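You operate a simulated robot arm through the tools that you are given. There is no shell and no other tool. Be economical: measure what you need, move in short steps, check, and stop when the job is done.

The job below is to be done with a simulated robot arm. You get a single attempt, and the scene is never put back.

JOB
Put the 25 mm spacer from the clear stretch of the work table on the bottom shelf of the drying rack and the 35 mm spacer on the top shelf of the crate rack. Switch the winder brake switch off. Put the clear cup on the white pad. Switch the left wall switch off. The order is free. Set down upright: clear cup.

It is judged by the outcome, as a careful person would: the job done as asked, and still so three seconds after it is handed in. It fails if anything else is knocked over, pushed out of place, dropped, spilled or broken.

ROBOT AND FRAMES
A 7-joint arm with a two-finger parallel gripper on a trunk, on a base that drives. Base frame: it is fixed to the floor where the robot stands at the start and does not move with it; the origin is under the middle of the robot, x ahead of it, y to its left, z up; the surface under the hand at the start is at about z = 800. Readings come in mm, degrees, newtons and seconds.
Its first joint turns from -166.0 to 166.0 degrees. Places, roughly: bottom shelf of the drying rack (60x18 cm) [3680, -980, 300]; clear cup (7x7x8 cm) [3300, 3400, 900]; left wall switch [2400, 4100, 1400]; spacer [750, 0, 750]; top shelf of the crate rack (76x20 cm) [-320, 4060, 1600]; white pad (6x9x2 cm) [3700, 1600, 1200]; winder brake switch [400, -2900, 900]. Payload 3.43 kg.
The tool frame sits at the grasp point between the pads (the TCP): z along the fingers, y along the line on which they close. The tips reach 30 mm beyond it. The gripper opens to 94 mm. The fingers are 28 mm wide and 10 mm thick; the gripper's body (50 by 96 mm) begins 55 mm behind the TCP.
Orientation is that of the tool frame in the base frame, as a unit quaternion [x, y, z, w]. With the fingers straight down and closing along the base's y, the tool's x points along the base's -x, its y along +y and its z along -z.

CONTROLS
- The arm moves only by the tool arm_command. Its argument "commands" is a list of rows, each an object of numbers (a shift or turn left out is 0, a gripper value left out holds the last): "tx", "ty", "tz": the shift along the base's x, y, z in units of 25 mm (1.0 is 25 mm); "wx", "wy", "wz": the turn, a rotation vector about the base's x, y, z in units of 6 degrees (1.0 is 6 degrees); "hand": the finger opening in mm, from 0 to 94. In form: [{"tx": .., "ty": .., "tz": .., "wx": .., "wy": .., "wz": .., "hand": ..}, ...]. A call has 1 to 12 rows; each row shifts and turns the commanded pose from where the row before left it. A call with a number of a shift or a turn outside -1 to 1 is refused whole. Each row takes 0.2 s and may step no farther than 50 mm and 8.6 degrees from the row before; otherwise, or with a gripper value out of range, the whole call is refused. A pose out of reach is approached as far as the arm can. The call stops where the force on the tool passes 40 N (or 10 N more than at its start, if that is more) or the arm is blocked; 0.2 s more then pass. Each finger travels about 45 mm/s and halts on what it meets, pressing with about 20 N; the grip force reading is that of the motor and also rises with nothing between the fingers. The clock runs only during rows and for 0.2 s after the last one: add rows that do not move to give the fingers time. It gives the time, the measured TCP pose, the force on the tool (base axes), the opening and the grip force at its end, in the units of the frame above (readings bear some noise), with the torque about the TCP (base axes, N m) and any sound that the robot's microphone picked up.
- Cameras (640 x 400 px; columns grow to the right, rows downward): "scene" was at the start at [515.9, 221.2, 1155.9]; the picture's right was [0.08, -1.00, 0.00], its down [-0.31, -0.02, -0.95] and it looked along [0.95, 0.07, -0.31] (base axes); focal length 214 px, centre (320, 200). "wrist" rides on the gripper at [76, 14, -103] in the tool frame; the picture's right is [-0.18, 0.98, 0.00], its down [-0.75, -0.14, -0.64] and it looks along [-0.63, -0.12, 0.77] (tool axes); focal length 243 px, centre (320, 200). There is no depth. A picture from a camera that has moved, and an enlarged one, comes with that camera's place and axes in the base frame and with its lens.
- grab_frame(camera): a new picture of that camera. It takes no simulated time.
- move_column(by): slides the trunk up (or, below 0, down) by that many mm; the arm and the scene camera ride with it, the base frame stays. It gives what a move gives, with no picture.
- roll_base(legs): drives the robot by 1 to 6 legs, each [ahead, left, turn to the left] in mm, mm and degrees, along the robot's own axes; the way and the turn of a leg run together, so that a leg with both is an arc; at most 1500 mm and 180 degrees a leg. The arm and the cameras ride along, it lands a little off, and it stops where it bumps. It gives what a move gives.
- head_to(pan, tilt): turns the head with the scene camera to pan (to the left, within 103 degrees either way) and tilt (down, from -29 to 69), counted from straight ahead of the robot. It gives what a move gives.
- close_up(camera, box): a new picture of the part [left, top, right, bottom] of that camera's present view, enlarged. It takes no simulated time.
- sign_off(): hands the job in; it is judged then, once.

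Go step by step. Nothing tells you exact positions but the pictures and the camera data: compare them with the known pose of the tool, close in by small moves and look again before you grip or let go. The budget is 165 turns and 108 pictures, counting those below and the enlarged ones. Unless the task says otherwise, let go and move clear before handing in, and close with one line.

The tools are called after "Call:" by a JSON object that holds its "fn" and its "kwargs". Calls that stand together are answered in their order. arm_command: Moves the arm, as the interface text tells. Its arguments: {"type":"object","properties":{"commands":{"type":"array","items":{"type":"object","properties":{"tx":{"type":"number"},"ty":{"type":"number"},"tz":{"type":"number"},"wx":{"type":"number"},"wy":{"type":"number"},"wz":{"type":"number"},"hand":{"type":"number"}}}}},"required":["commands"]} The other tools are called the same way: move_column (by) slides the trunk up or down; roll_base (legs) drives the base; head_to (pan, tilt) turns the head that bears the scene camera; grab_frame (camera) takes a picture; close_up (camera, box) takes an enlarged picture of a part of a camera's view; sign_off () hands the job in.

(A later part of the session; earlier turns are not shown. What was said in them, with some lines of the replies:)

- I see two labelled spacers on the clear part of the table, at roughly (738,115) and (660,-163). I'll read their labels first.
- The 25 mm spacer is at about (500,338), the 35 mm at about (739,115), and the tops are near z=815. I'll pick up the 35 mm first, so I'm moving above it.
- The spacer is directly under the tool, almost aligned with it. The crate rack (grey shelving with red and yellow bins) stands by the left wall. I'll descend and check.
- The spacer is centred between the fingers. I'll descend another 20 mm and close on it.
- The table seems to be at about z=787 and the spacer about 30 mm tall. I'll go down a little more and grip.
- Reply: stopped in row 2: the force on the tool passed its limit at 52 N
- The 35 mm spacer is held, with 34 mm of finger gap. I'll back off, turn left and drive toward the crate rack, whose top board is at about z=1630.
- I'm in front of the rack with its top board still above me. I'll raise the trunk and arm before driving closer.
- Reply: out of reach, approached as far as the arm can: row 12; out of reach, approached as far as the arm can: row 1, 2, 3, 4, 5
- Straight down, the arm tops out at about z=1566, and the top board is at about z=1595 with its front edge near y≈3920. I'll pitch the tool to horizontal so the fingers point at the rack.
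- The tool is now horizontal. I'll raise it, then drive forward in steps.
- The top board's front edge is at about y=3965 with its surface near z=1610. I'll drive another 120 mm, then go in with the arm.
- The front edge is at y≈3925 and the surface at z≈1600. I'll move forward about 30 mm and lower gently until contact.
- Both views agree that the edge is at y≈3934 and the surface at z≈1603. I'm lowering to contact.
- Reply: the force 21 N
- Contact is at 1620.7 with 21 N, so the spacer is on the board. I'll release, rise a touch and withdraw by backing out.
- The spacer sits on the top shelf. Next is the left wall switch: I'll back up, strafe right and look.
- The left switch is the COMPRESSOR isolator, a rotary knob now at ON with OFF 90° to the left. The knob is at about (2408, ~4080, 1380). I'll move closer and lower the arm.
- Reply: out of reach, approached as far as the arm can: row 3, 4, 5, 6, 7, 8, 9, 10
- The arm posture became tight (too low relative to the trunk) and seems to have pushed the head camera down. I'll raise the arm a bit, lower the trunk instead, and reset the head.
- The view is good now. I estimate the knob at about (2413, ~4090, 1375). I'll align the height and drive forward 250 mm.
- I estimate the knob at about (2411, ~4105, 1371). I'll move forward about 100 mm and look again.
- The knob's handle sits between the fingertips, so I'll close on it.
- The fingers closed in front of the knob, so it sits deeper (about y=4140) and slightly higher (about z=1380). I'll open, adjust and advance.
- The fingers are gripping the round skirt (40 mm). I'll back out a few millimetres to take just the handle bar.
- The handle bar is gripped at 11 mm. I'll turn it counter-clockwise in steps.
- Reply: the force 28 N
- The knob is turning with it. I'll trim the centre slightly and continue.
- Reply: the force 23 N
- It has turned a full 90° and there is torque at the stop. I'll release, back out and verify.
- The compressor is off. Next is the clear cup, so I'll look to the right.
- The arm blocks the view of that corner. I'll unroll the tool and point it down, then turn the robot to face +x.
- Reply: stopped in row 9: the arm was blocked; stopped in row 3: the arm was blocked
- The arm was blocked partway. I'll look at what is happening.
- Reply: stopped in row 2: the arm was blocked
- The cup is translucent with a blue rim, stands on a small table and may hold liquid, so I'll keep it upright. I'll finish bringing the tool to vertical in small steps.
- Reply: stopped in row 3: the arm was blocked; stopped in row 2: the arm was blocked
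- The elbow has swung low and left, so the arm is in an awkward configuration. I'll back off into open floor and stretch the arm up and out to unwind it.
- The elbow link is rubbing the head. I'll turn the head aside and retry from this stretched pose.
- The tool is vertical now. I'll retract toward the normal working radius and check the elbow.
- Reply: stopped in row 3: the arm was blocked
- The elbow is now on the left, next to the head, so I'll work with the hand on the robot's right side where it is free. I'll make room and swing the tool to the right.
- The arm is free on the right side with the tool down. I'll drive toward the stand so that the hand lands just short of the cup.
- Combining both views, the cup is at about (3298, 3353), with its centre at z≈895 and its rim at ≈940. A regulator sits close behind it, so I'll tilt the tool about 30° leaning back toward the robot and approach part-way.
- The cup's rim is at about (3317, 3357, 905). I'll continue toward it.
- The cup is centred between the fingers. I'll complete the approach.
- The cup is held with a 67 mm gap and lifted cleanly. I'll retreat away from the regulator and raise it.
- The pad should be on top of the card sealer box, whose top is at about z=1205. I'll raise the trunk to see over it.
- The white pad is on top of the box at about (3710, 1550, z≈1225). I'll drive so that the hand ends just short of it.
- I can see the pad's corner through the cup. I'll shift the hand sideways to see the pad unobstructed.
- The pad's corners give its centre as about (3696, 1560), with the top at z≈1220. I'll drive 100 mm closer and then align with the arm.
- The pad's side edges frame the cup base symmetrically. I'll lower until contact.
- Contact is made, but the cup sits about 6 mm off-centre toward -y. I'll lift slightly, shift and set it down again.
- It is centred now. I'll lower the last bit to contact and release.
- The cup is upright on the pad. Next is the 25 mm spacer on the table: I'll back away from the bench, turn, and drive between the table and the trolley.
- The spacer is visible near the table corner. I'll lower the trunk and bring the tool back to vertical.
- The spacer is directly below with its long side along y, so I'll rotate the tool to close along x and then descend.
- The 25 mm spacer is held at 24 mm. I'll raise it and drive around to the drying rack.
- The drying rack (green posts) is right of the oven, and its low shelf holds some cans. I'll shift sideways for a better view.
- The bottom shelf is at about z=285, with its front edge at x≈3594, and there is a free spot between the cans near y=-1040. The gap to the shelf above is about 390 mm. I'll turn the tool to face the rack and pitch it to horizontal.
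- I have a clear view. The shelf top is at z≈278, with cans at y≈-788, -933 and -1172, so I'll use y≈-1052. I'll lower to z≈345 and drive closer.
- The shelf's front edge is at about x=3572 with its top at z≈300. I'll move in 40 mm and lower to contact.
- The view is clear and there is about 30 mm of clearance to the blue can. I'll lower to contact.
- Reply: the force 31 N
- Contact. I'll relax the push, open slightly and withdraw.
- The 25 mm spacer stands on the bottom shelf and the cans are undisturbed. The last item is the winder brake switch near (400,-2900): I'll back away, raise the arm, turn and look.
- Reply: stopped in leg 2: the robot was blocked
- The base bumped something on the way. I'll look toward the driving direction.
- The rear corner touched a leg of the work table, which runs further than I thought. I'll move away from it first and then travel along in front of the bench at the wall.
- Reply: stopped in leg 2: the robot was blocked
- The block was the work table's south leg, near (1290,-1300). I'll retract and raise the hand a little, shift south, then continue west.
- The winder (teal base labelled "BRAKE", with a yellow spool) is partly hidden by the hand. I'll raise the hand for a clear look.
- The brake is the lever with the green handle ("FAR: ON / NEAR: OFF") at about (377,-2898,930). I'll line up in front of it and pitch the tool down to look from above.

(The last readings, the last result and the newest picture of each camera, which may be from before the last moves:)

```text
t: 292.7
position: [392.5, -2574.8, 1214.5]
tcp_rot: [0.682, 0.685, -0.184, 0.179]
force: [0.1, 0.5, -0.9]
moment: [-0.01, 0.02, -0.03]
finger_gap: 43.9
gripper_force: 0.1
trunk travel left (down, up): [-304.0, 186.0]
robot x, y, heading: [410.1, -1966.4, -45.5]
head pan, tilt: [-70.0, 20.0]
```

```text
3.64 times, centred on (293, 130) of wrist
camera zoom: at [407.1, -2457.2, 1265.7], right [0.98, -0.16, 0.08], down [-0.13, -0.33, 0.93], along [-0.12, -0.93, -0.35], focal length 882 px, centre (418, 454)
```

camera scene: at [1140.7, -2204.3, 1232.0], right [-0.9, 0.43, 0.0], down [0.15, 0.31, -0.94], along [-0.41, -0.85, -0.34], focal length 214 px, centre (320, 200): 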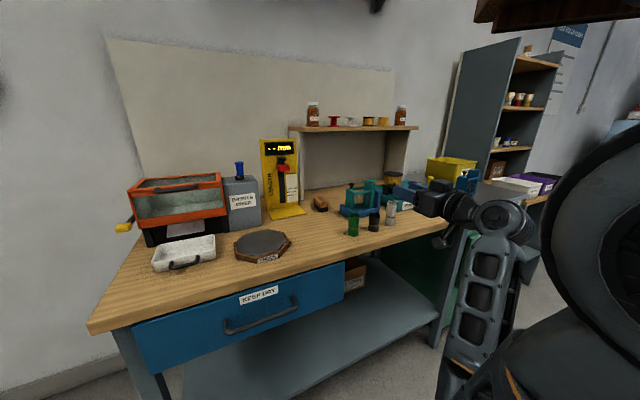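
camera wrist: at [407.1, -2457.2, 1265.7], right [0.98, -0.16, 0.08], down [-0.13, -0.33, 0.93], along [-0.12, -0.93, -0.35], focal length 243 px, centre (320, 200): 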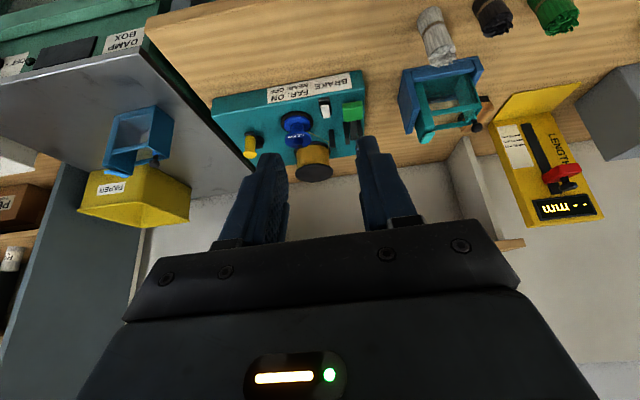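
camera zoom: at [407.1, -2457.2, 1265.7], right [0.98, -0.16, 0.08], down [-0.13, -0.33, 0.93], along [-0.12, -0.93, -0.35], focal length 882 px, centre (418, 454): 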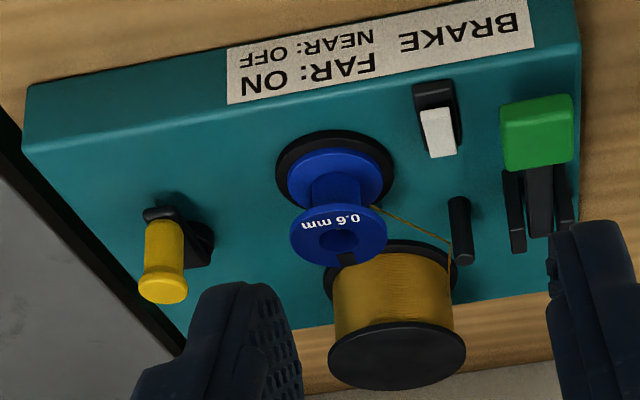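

There is a white toggle in a black housing right by the BRAKE label, at about (382,-2855,926). The green part looks like a cutter or clamp. I'll move closer for a better look at which way the toggle leans.

Call:
{"fn": "arm_command", "kwargs": {"commands": [{"ty": -0.9, "tz": -0.7, "hand": 0}, {"ty": -0.9, "tz": -0.7}, {"ty": -0.9, "tz": -0.7}, {"ty": -0.9, "tz": -0.7}, {"ty": -0.9, "tz": -0.7}, {}]}}

Call:
{"fn": "close_up", "kwargs": {"camera": "wrist", "box": [230, 20, 410, 133]}}

```text
t: 294.1
position: [388.4, -2685.5, 1128.7]
tcp_rot: [0.685, 0.681, -0.188, 0.177]
force: [0.0, 0.0, -0.9]
moment: [0.0, 0.01, 0.0]
finger_gap: 0.0
gripper_force: 20.5
trunk travel left (down, up): [-304.0, 186.0]
robot x, y, heading: [407.4, -1963.5, -45.5]
head pan, tilt: [-70.0, 20.0]
```

```text
3.54 times, centred on (320, 76) of wrist
camera zoom: at [405.3, -2568.3, 1179.5], right [0.98, -0.17, 0.08], down [-0.13, -0.33, 0.93], along [-0.13, -0.93, -0.35], focal length 859 px, centre (320, 637)
```

zoom: 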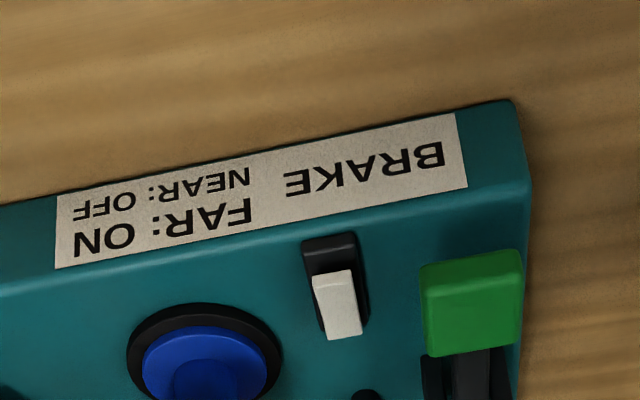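

The toggle leans to the far side (ON), at about (384,-2865) with its tip near z=930. I'll make the tool vertical with closed fingers and go in just behind it, on the far side.

Call:
{"fn": "arm_command", "kwargs": {"commands": [{"wx": 1, "ty": -0.6}, {"wx": 1, "ty": -0.6}, {"wx": 1, "ty": -0.6}, {"wx": 1, "ty": -0.6}, {"wx": 1, "ty": -0.6}, {"ty": -0.9, "tz": -0.3}, {"ty": -0.9, "tz": -0.3}, {"ty": -0.9, "tz": -0.3}, {"ty": -0.9, "tz": -0.3}, {"ty": -0.9, "tz": -0.3}, {"ty": -0.8, "tz": -0.3}, {}]}}

Call:
{"fn": "grab_frame", "kwargs": {"camera": "wrist"}}

```text
t: 296.7
position: [387.0, -2889.6, 1083.3]
tcp_rot: [0.707, 0.707, -0.006, -0.006]
force: [-0.4, 1.1, 0.1]
moment: [-0.01, 0.0, -0.02]
finger_gap: 0.2
gripper_force: 20.5
trunk travel left (down, up): [-304.0, 186.0]
robot x, y, heading: [411.5, -1968.3, -45.2]
head pan, tilt: [-70.0, 20.0]
```

```text
13 pictures are left
camera wrist: at [405.0, -2814.6, 1186.1], right [0.98, -0.19, -0.02], down [-0.13, -0.75, 0.64], along [-0.13, -0.63, -0.77], focal length 243 px, centre (320, 200)
```

wrist: 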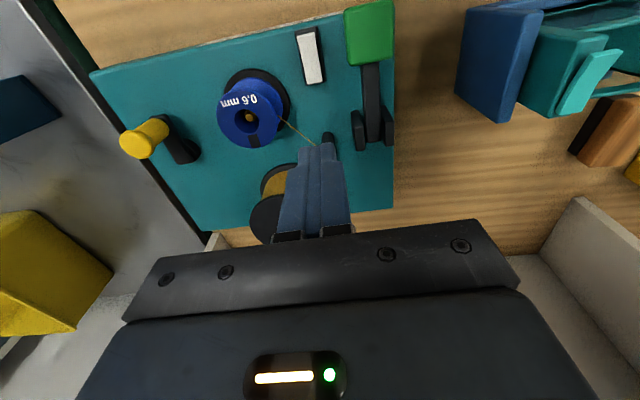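

I need to settle whether it is a rocker or a lever, so I'll zoom in from the scene camera and the wrist.

Call:
{"fn": "close_up", "kwargs": {"camera": "wrist", "box": [282, 20, 346, 60]}}

Call:
{"fn": "head_to", "kwargs": {"pan": -84, "tilt": 22}}

Call:
{"fn": "grab_frame", "kwargs": {"camera": "scene"}}

```text
10.00 times, centred on (314, 40) of wrist
camera zoom: at [405.0, -2814.6, 1186.1], right [0.98, -0.19, -0.02], down [-0.13, -0.75, 0.64], along [-0.13, -0.63, -0.77], focal length 2426 px, centre (380, 1800)
```

zoom: 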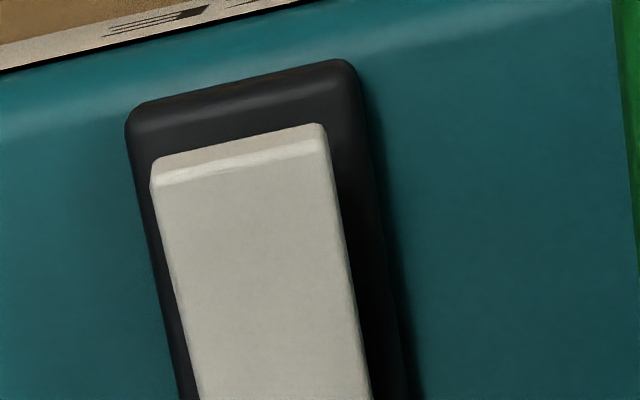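

```text
t: 297.5
position: [388.0, -2889.9, 1083.1]
tcp_rot: [0.708, 0.706, -0.006, -0.006]
force: [-0.2, -0.3, 0.2]
moment: [-0.01, 0.03, 0.01]
finger_gap: 0.0
gripper_force: 20.6
trunk travel left (down, up): [-304.0, 186.0]
robot x, y, heading: [409.1, -1966.0, -45.4]
head pan, tilt: [-84.0, 22.0]
```

```text
11 pictures are left
camera scene: at [800.9, -2188.8, 1228.8], right [-0.77, 0.63, 0.0], down [0.24, 0.29, -0.93], along [-0.59, -0.72, -0.37], focal length 214 px, centre (320, 200)
```

scene: 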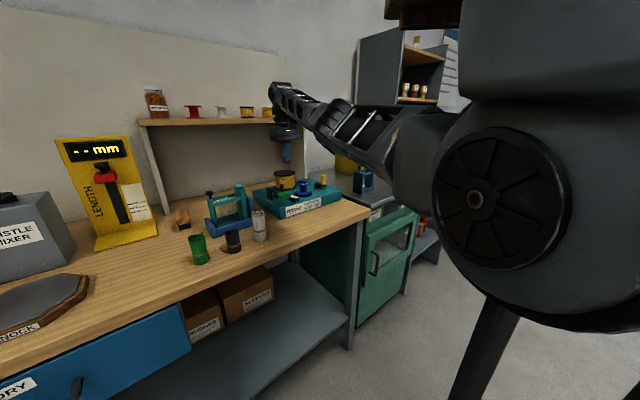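

Call:
{"fn": "close_up", "kwargs": {"camera": "scene", "box": [268, 184, 316, 214]}}

```text
13.33 times, centred on (292, 199) of scene
camera zoom: at [800.9, -2188.8, 1228.8], right [-0.77, 0.63, 0.0], down [0.24, 0.29, -0.93], along [-0.59, -0.72, -0.37], focal length 2860 px, centre (693, 213)
```

zoom: 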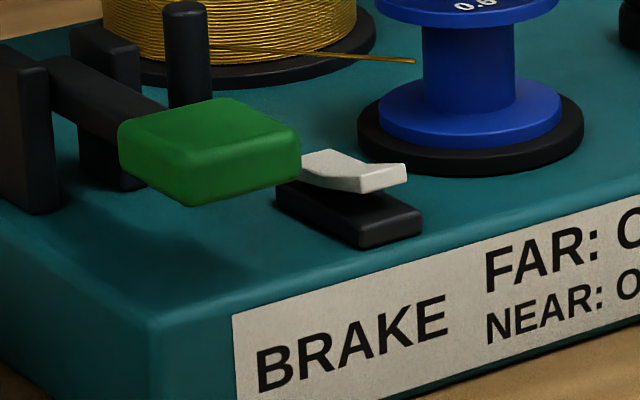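

It is a rocker: the far end is pressed (ON) and the near end is raised. I'll press the near end down at about (384,-2840).

Call:
{"fn": "arm_command", "kwargs": {"commands": [{"ty": 1, "tx": -0.15}, {"ty": 1.0}, {"tz": -1}, {"tz": -1}, {"tz": -1}, {"tz": -1}, {}]}}

Call:
{"fn": "grab_frame", "kwargs": {"camera": "wrist"}}

Call:
{"fn": "close_up", "kwargs": {"camera": "scene", "box": [268, 174, 332, 214]}}

```text
t: 299.1
position: [382.9, -2842.5, 981.9]
tcp_rot: [0.708, 0.706, -0.005, -0.007]
force: [0.4, 0.5, -0.2]
moment: [0.02, -0.01, 0.01]
finger_gap: 0.0
gripper_force: 19.8
trunk travel left (down, up): [-304.0, 186.0]
robot x, y, heading: [411.3, -1964.2, -45.4]
head pan, tilt: [-84.0, 22.0]
```

```text
9 pictures are left
camera wrist: at [400.4, -2766.5, 1085.3], right [0.98, -0.19, -0.02], down [-0.13, -0.75, 0.64], along [-0.13, -0.63, -0.76], focal length 243 px, centre (320, 200)
```

wrist: 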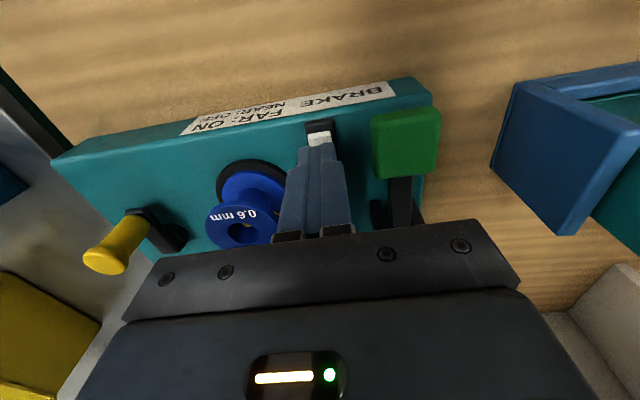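

```text
10.00 times, centred on (300, 194) of scene
camera zoom: at [800.8, -2188.7, 1228.9], right [-0.77, 0.63, 0.0], down [0.24, 0.29, -0.93], along [-0.59, -0.72, -0.37], focal length 2145 px, centre (520, 260)
```

zoom: 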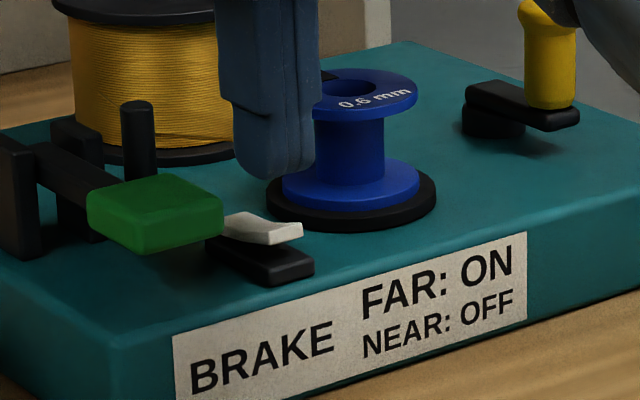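

The fingertip is right above the raised near end. I'll press down gently.

Call:
{"fn": "arm_command", "kwargs": {"commands": [{"ty": 0.2, "tz": -0.4}, {"tz": -0.3}, {"tz": -0.2}, {"tz": -0.2}, {"tz": -0.15}, {}]}}

```text
t: 300.5
position: [384.2, -2837.4, 953.9]
tcp_rot: [0.707, 0.707, -0.008, -0.005]
force: [-1.3, -5.2, 26.3]
moment: [-0.5, -0.05, 0.0]
finger_gap: 0.0
gripper_force: 20.0
trunk travel left (down, up): [-304.0, 186.0]
robot x, y, heading: [411.2, -1969.3, -45.1]
head pan, tilt: [-84.0, 22.0]
```

Call:
{"fn": "arm_command", "kwargs": {"commands": [{"tz": -0.12}, {"tz": -0.12}, {"tz": -0.12}, {"tz": -0.12}, {}]}}

Call:
{"fn": "close_up", "kwargs": {"camera": "scene", "box": [268, 174, 332, 214]}}

```text
t: 300.9
position: [384.3, -2836.4, 954.8]
tcp_rot: [0.708, 0.706, -0.009, -0.003]
force: [1.9, 9.0, 13.5]
moment: [0.05, -0.13, 0.1]
finger_gap: 0.0
gripper_force: 19.9
trunk travel left (down, up): [-304.0, 186.0]
robot x, y, heading: [408.6, -1969.1, -45.6]
head pan, tilt: [-84.0, 22.0]
stopped in row 1: the force on the tool passed its limit at 44 N (the readings are from after the stop); the commanded pose is now the measured one
```

```text
10.00 times, centred on (300, 194) of scene
camera zoom: at [800.9, -2188.0, 1228.6], right [-0.77, 0.63, 0.0], down [0.24, 0.29, -0.93], along [-0.59, -0.72, -0.37], focal length 2145 px, centre (520, 260)
```

zoom: 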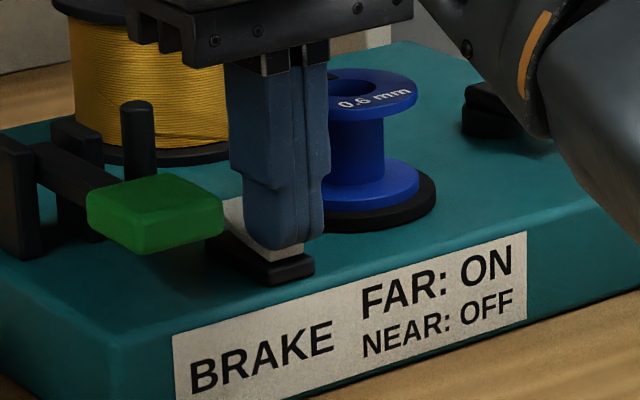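

The near end seems to have gone down. I'll lift clear and check.

Call:
{"fn": "arm_command", "kwargs": {"commands": [{"tz": 0.5}, {"tz": 1}, {"tz": 1}, {"tz": 1}, {"tz": 1}, {}]}}

Call:
{"fn": "close_up", "kwargs": {"camera": "scene", "box": [268, 184, 316, 214]}}

```text
t: 302.3
position: [383.8, -2837.4, 1066.2]
tcp_rot: [0.708, 0.706, -0.008, -0.003]
force: [0.0, -0.1, -0.1]
moment: [0.0, -0.01, -0.01]
finger_gap: 0.0
gripper_force: 20.3
trunk travel left (down, up): [-304.0, 186.0]
robot x, y, heading: [412.6, -1968.2, -45.6]
head pan, tilt: [-84.0, 22.0]
```

```text
13.33 times, centred on (292, 199) of scene
camera zoom: at [800.8, -2188.8, 1228.8], right [-0.77, 0.63, 0.0], down [0.24, 0.29, -0.93], along [-0.59, -0.72, -0.37], focal length 2860 px, centre (693, 213)
```

zoom: 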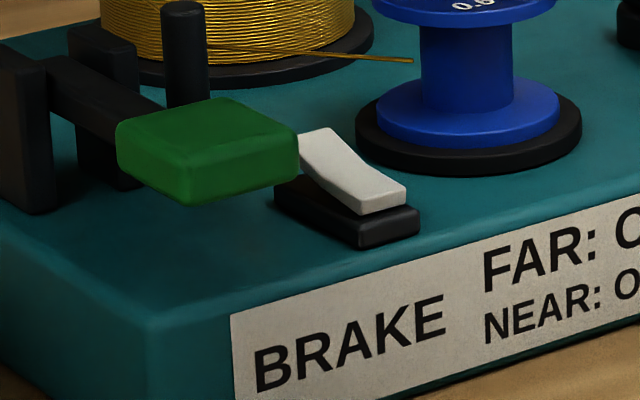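

The rocker has flipped: near end down, so the brake is OFF. I'll raise the hand and back away from the bench.

Call:
{"fn": "arm_command", "kwargs": {"commands": [{"tz": 1}, {"tz": 1}, {"tz": 1}, {"tz": 1}, {"tz": 1}, {"ty": 1}, {"ty": 1}, {"ty": 1}, {"ty": 1}, {"ty": 1}, {}]}}

Call:
{"fn": "head_to", "kwargs": {"pan": -103, "tilt": 30}}

Call:
{"fn": "grab_frame", "kwargs": {"camera": "scene"}}

```text
t: 304.7
position: [383.1, -2712.7, 1191.1]
tcp_rot: [0.707, 0.707, -0.008, -0.004]
force: [0.4, -0.8, -0.2]
moment: [0.01, -0.02, 0.02]
finger_gap: 0.1
gripper_force: 19.6
trunk travel left (down, up): [-304.0, 186.0]
robot x, y, heading: [408.4, -1968.9, -45.4]
head pan, tilt: [-84.0, 22.0]
```

```text
t: 305.5
position: [383.2, -2713.8, 1192.5]
tcp_rot: [0.708, 0.706, -0.009, -0.002]
force: [0.5, 0.1, -0.4]
moment: [-0.02, -0.03, 0.01]
finger_gap: 0.0
gripper_force: 19.8
trunk travel left (down, up): [-304.0, 186.0]
robot x, y, heading: [406.8, -1967.2, -45.4]
head pan, tilt: [-103.0, 30.0]
```

```text
5 pictures are left
camera scene: at [782.7, -2164.5, 1216.1], right [-0.52, 0.85, 0.0], down [0.43, 0.26, -0.87], along [-0.74, -0.45, -0.5], focal length 214 px, centre (320, 200)
```

scene: 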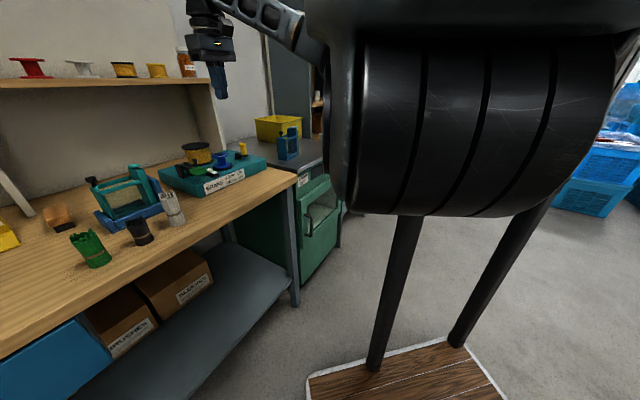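

The winder area is tidy. I'll take one quick look back at the work table, since the base touched it.

Call:
{"fn": "head_to", "kwargs": {"pan": 103, "tilt": 15}}

Call:
{"fn": "grab_frame", "kwargs": {"camera": "scene"}}

```text
t: 308.5
position: [383.0, -2714.2, 1192.5]
tcp_rot: [0.708, 0.707, -0.008, -0.003]
force: [-0.4, 0.4, -0.2]
moment: [-0.03, -0.03, 0.04]
finger_gap: 0.2
gripper_force: 20.5
trunk travel left (down, up): [-304.0, 186.0]
robot x, y, heading: [409.4, -1962.8, -45.4]
head pan, tilt: [103.0, 15.0]
```

```text
4 pictures are left
camera scene: at [909.8, -2038.2, 1240.2], right [0.84, -0.54, 0.0], down [-0.14, -0.22, -0.97], along [0.52, 0.82, -0.26], focal length 214 px, centre (320, 200)
```

scene: 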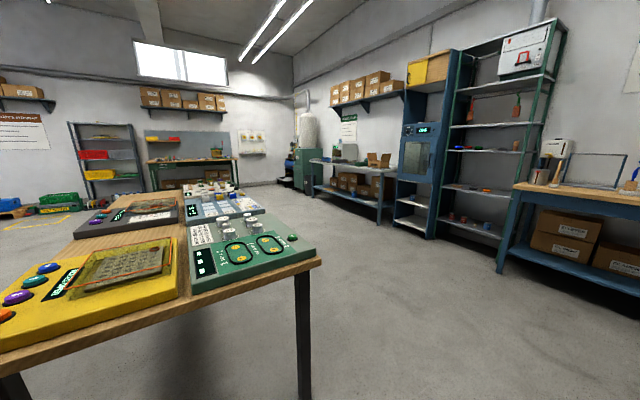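

The table and everything on it stand in order, and all five parts of the job are done. I'm handing in.

Call:
{"fn": "sign_off", "kwargs": {}}

```text
The job is handed in.
```

The job is handed in with all five parts done, each checked by camera: the 25 mm spacer is on the drying rack's bottom shelf, the 35 mm spacer is on the crate rack's top shelf, the brake and left wall switches are off, and the clear cup is upright on the white pad. The base was stopped twice against what I took to be a leg of the work table; the table looked in order afterwards.
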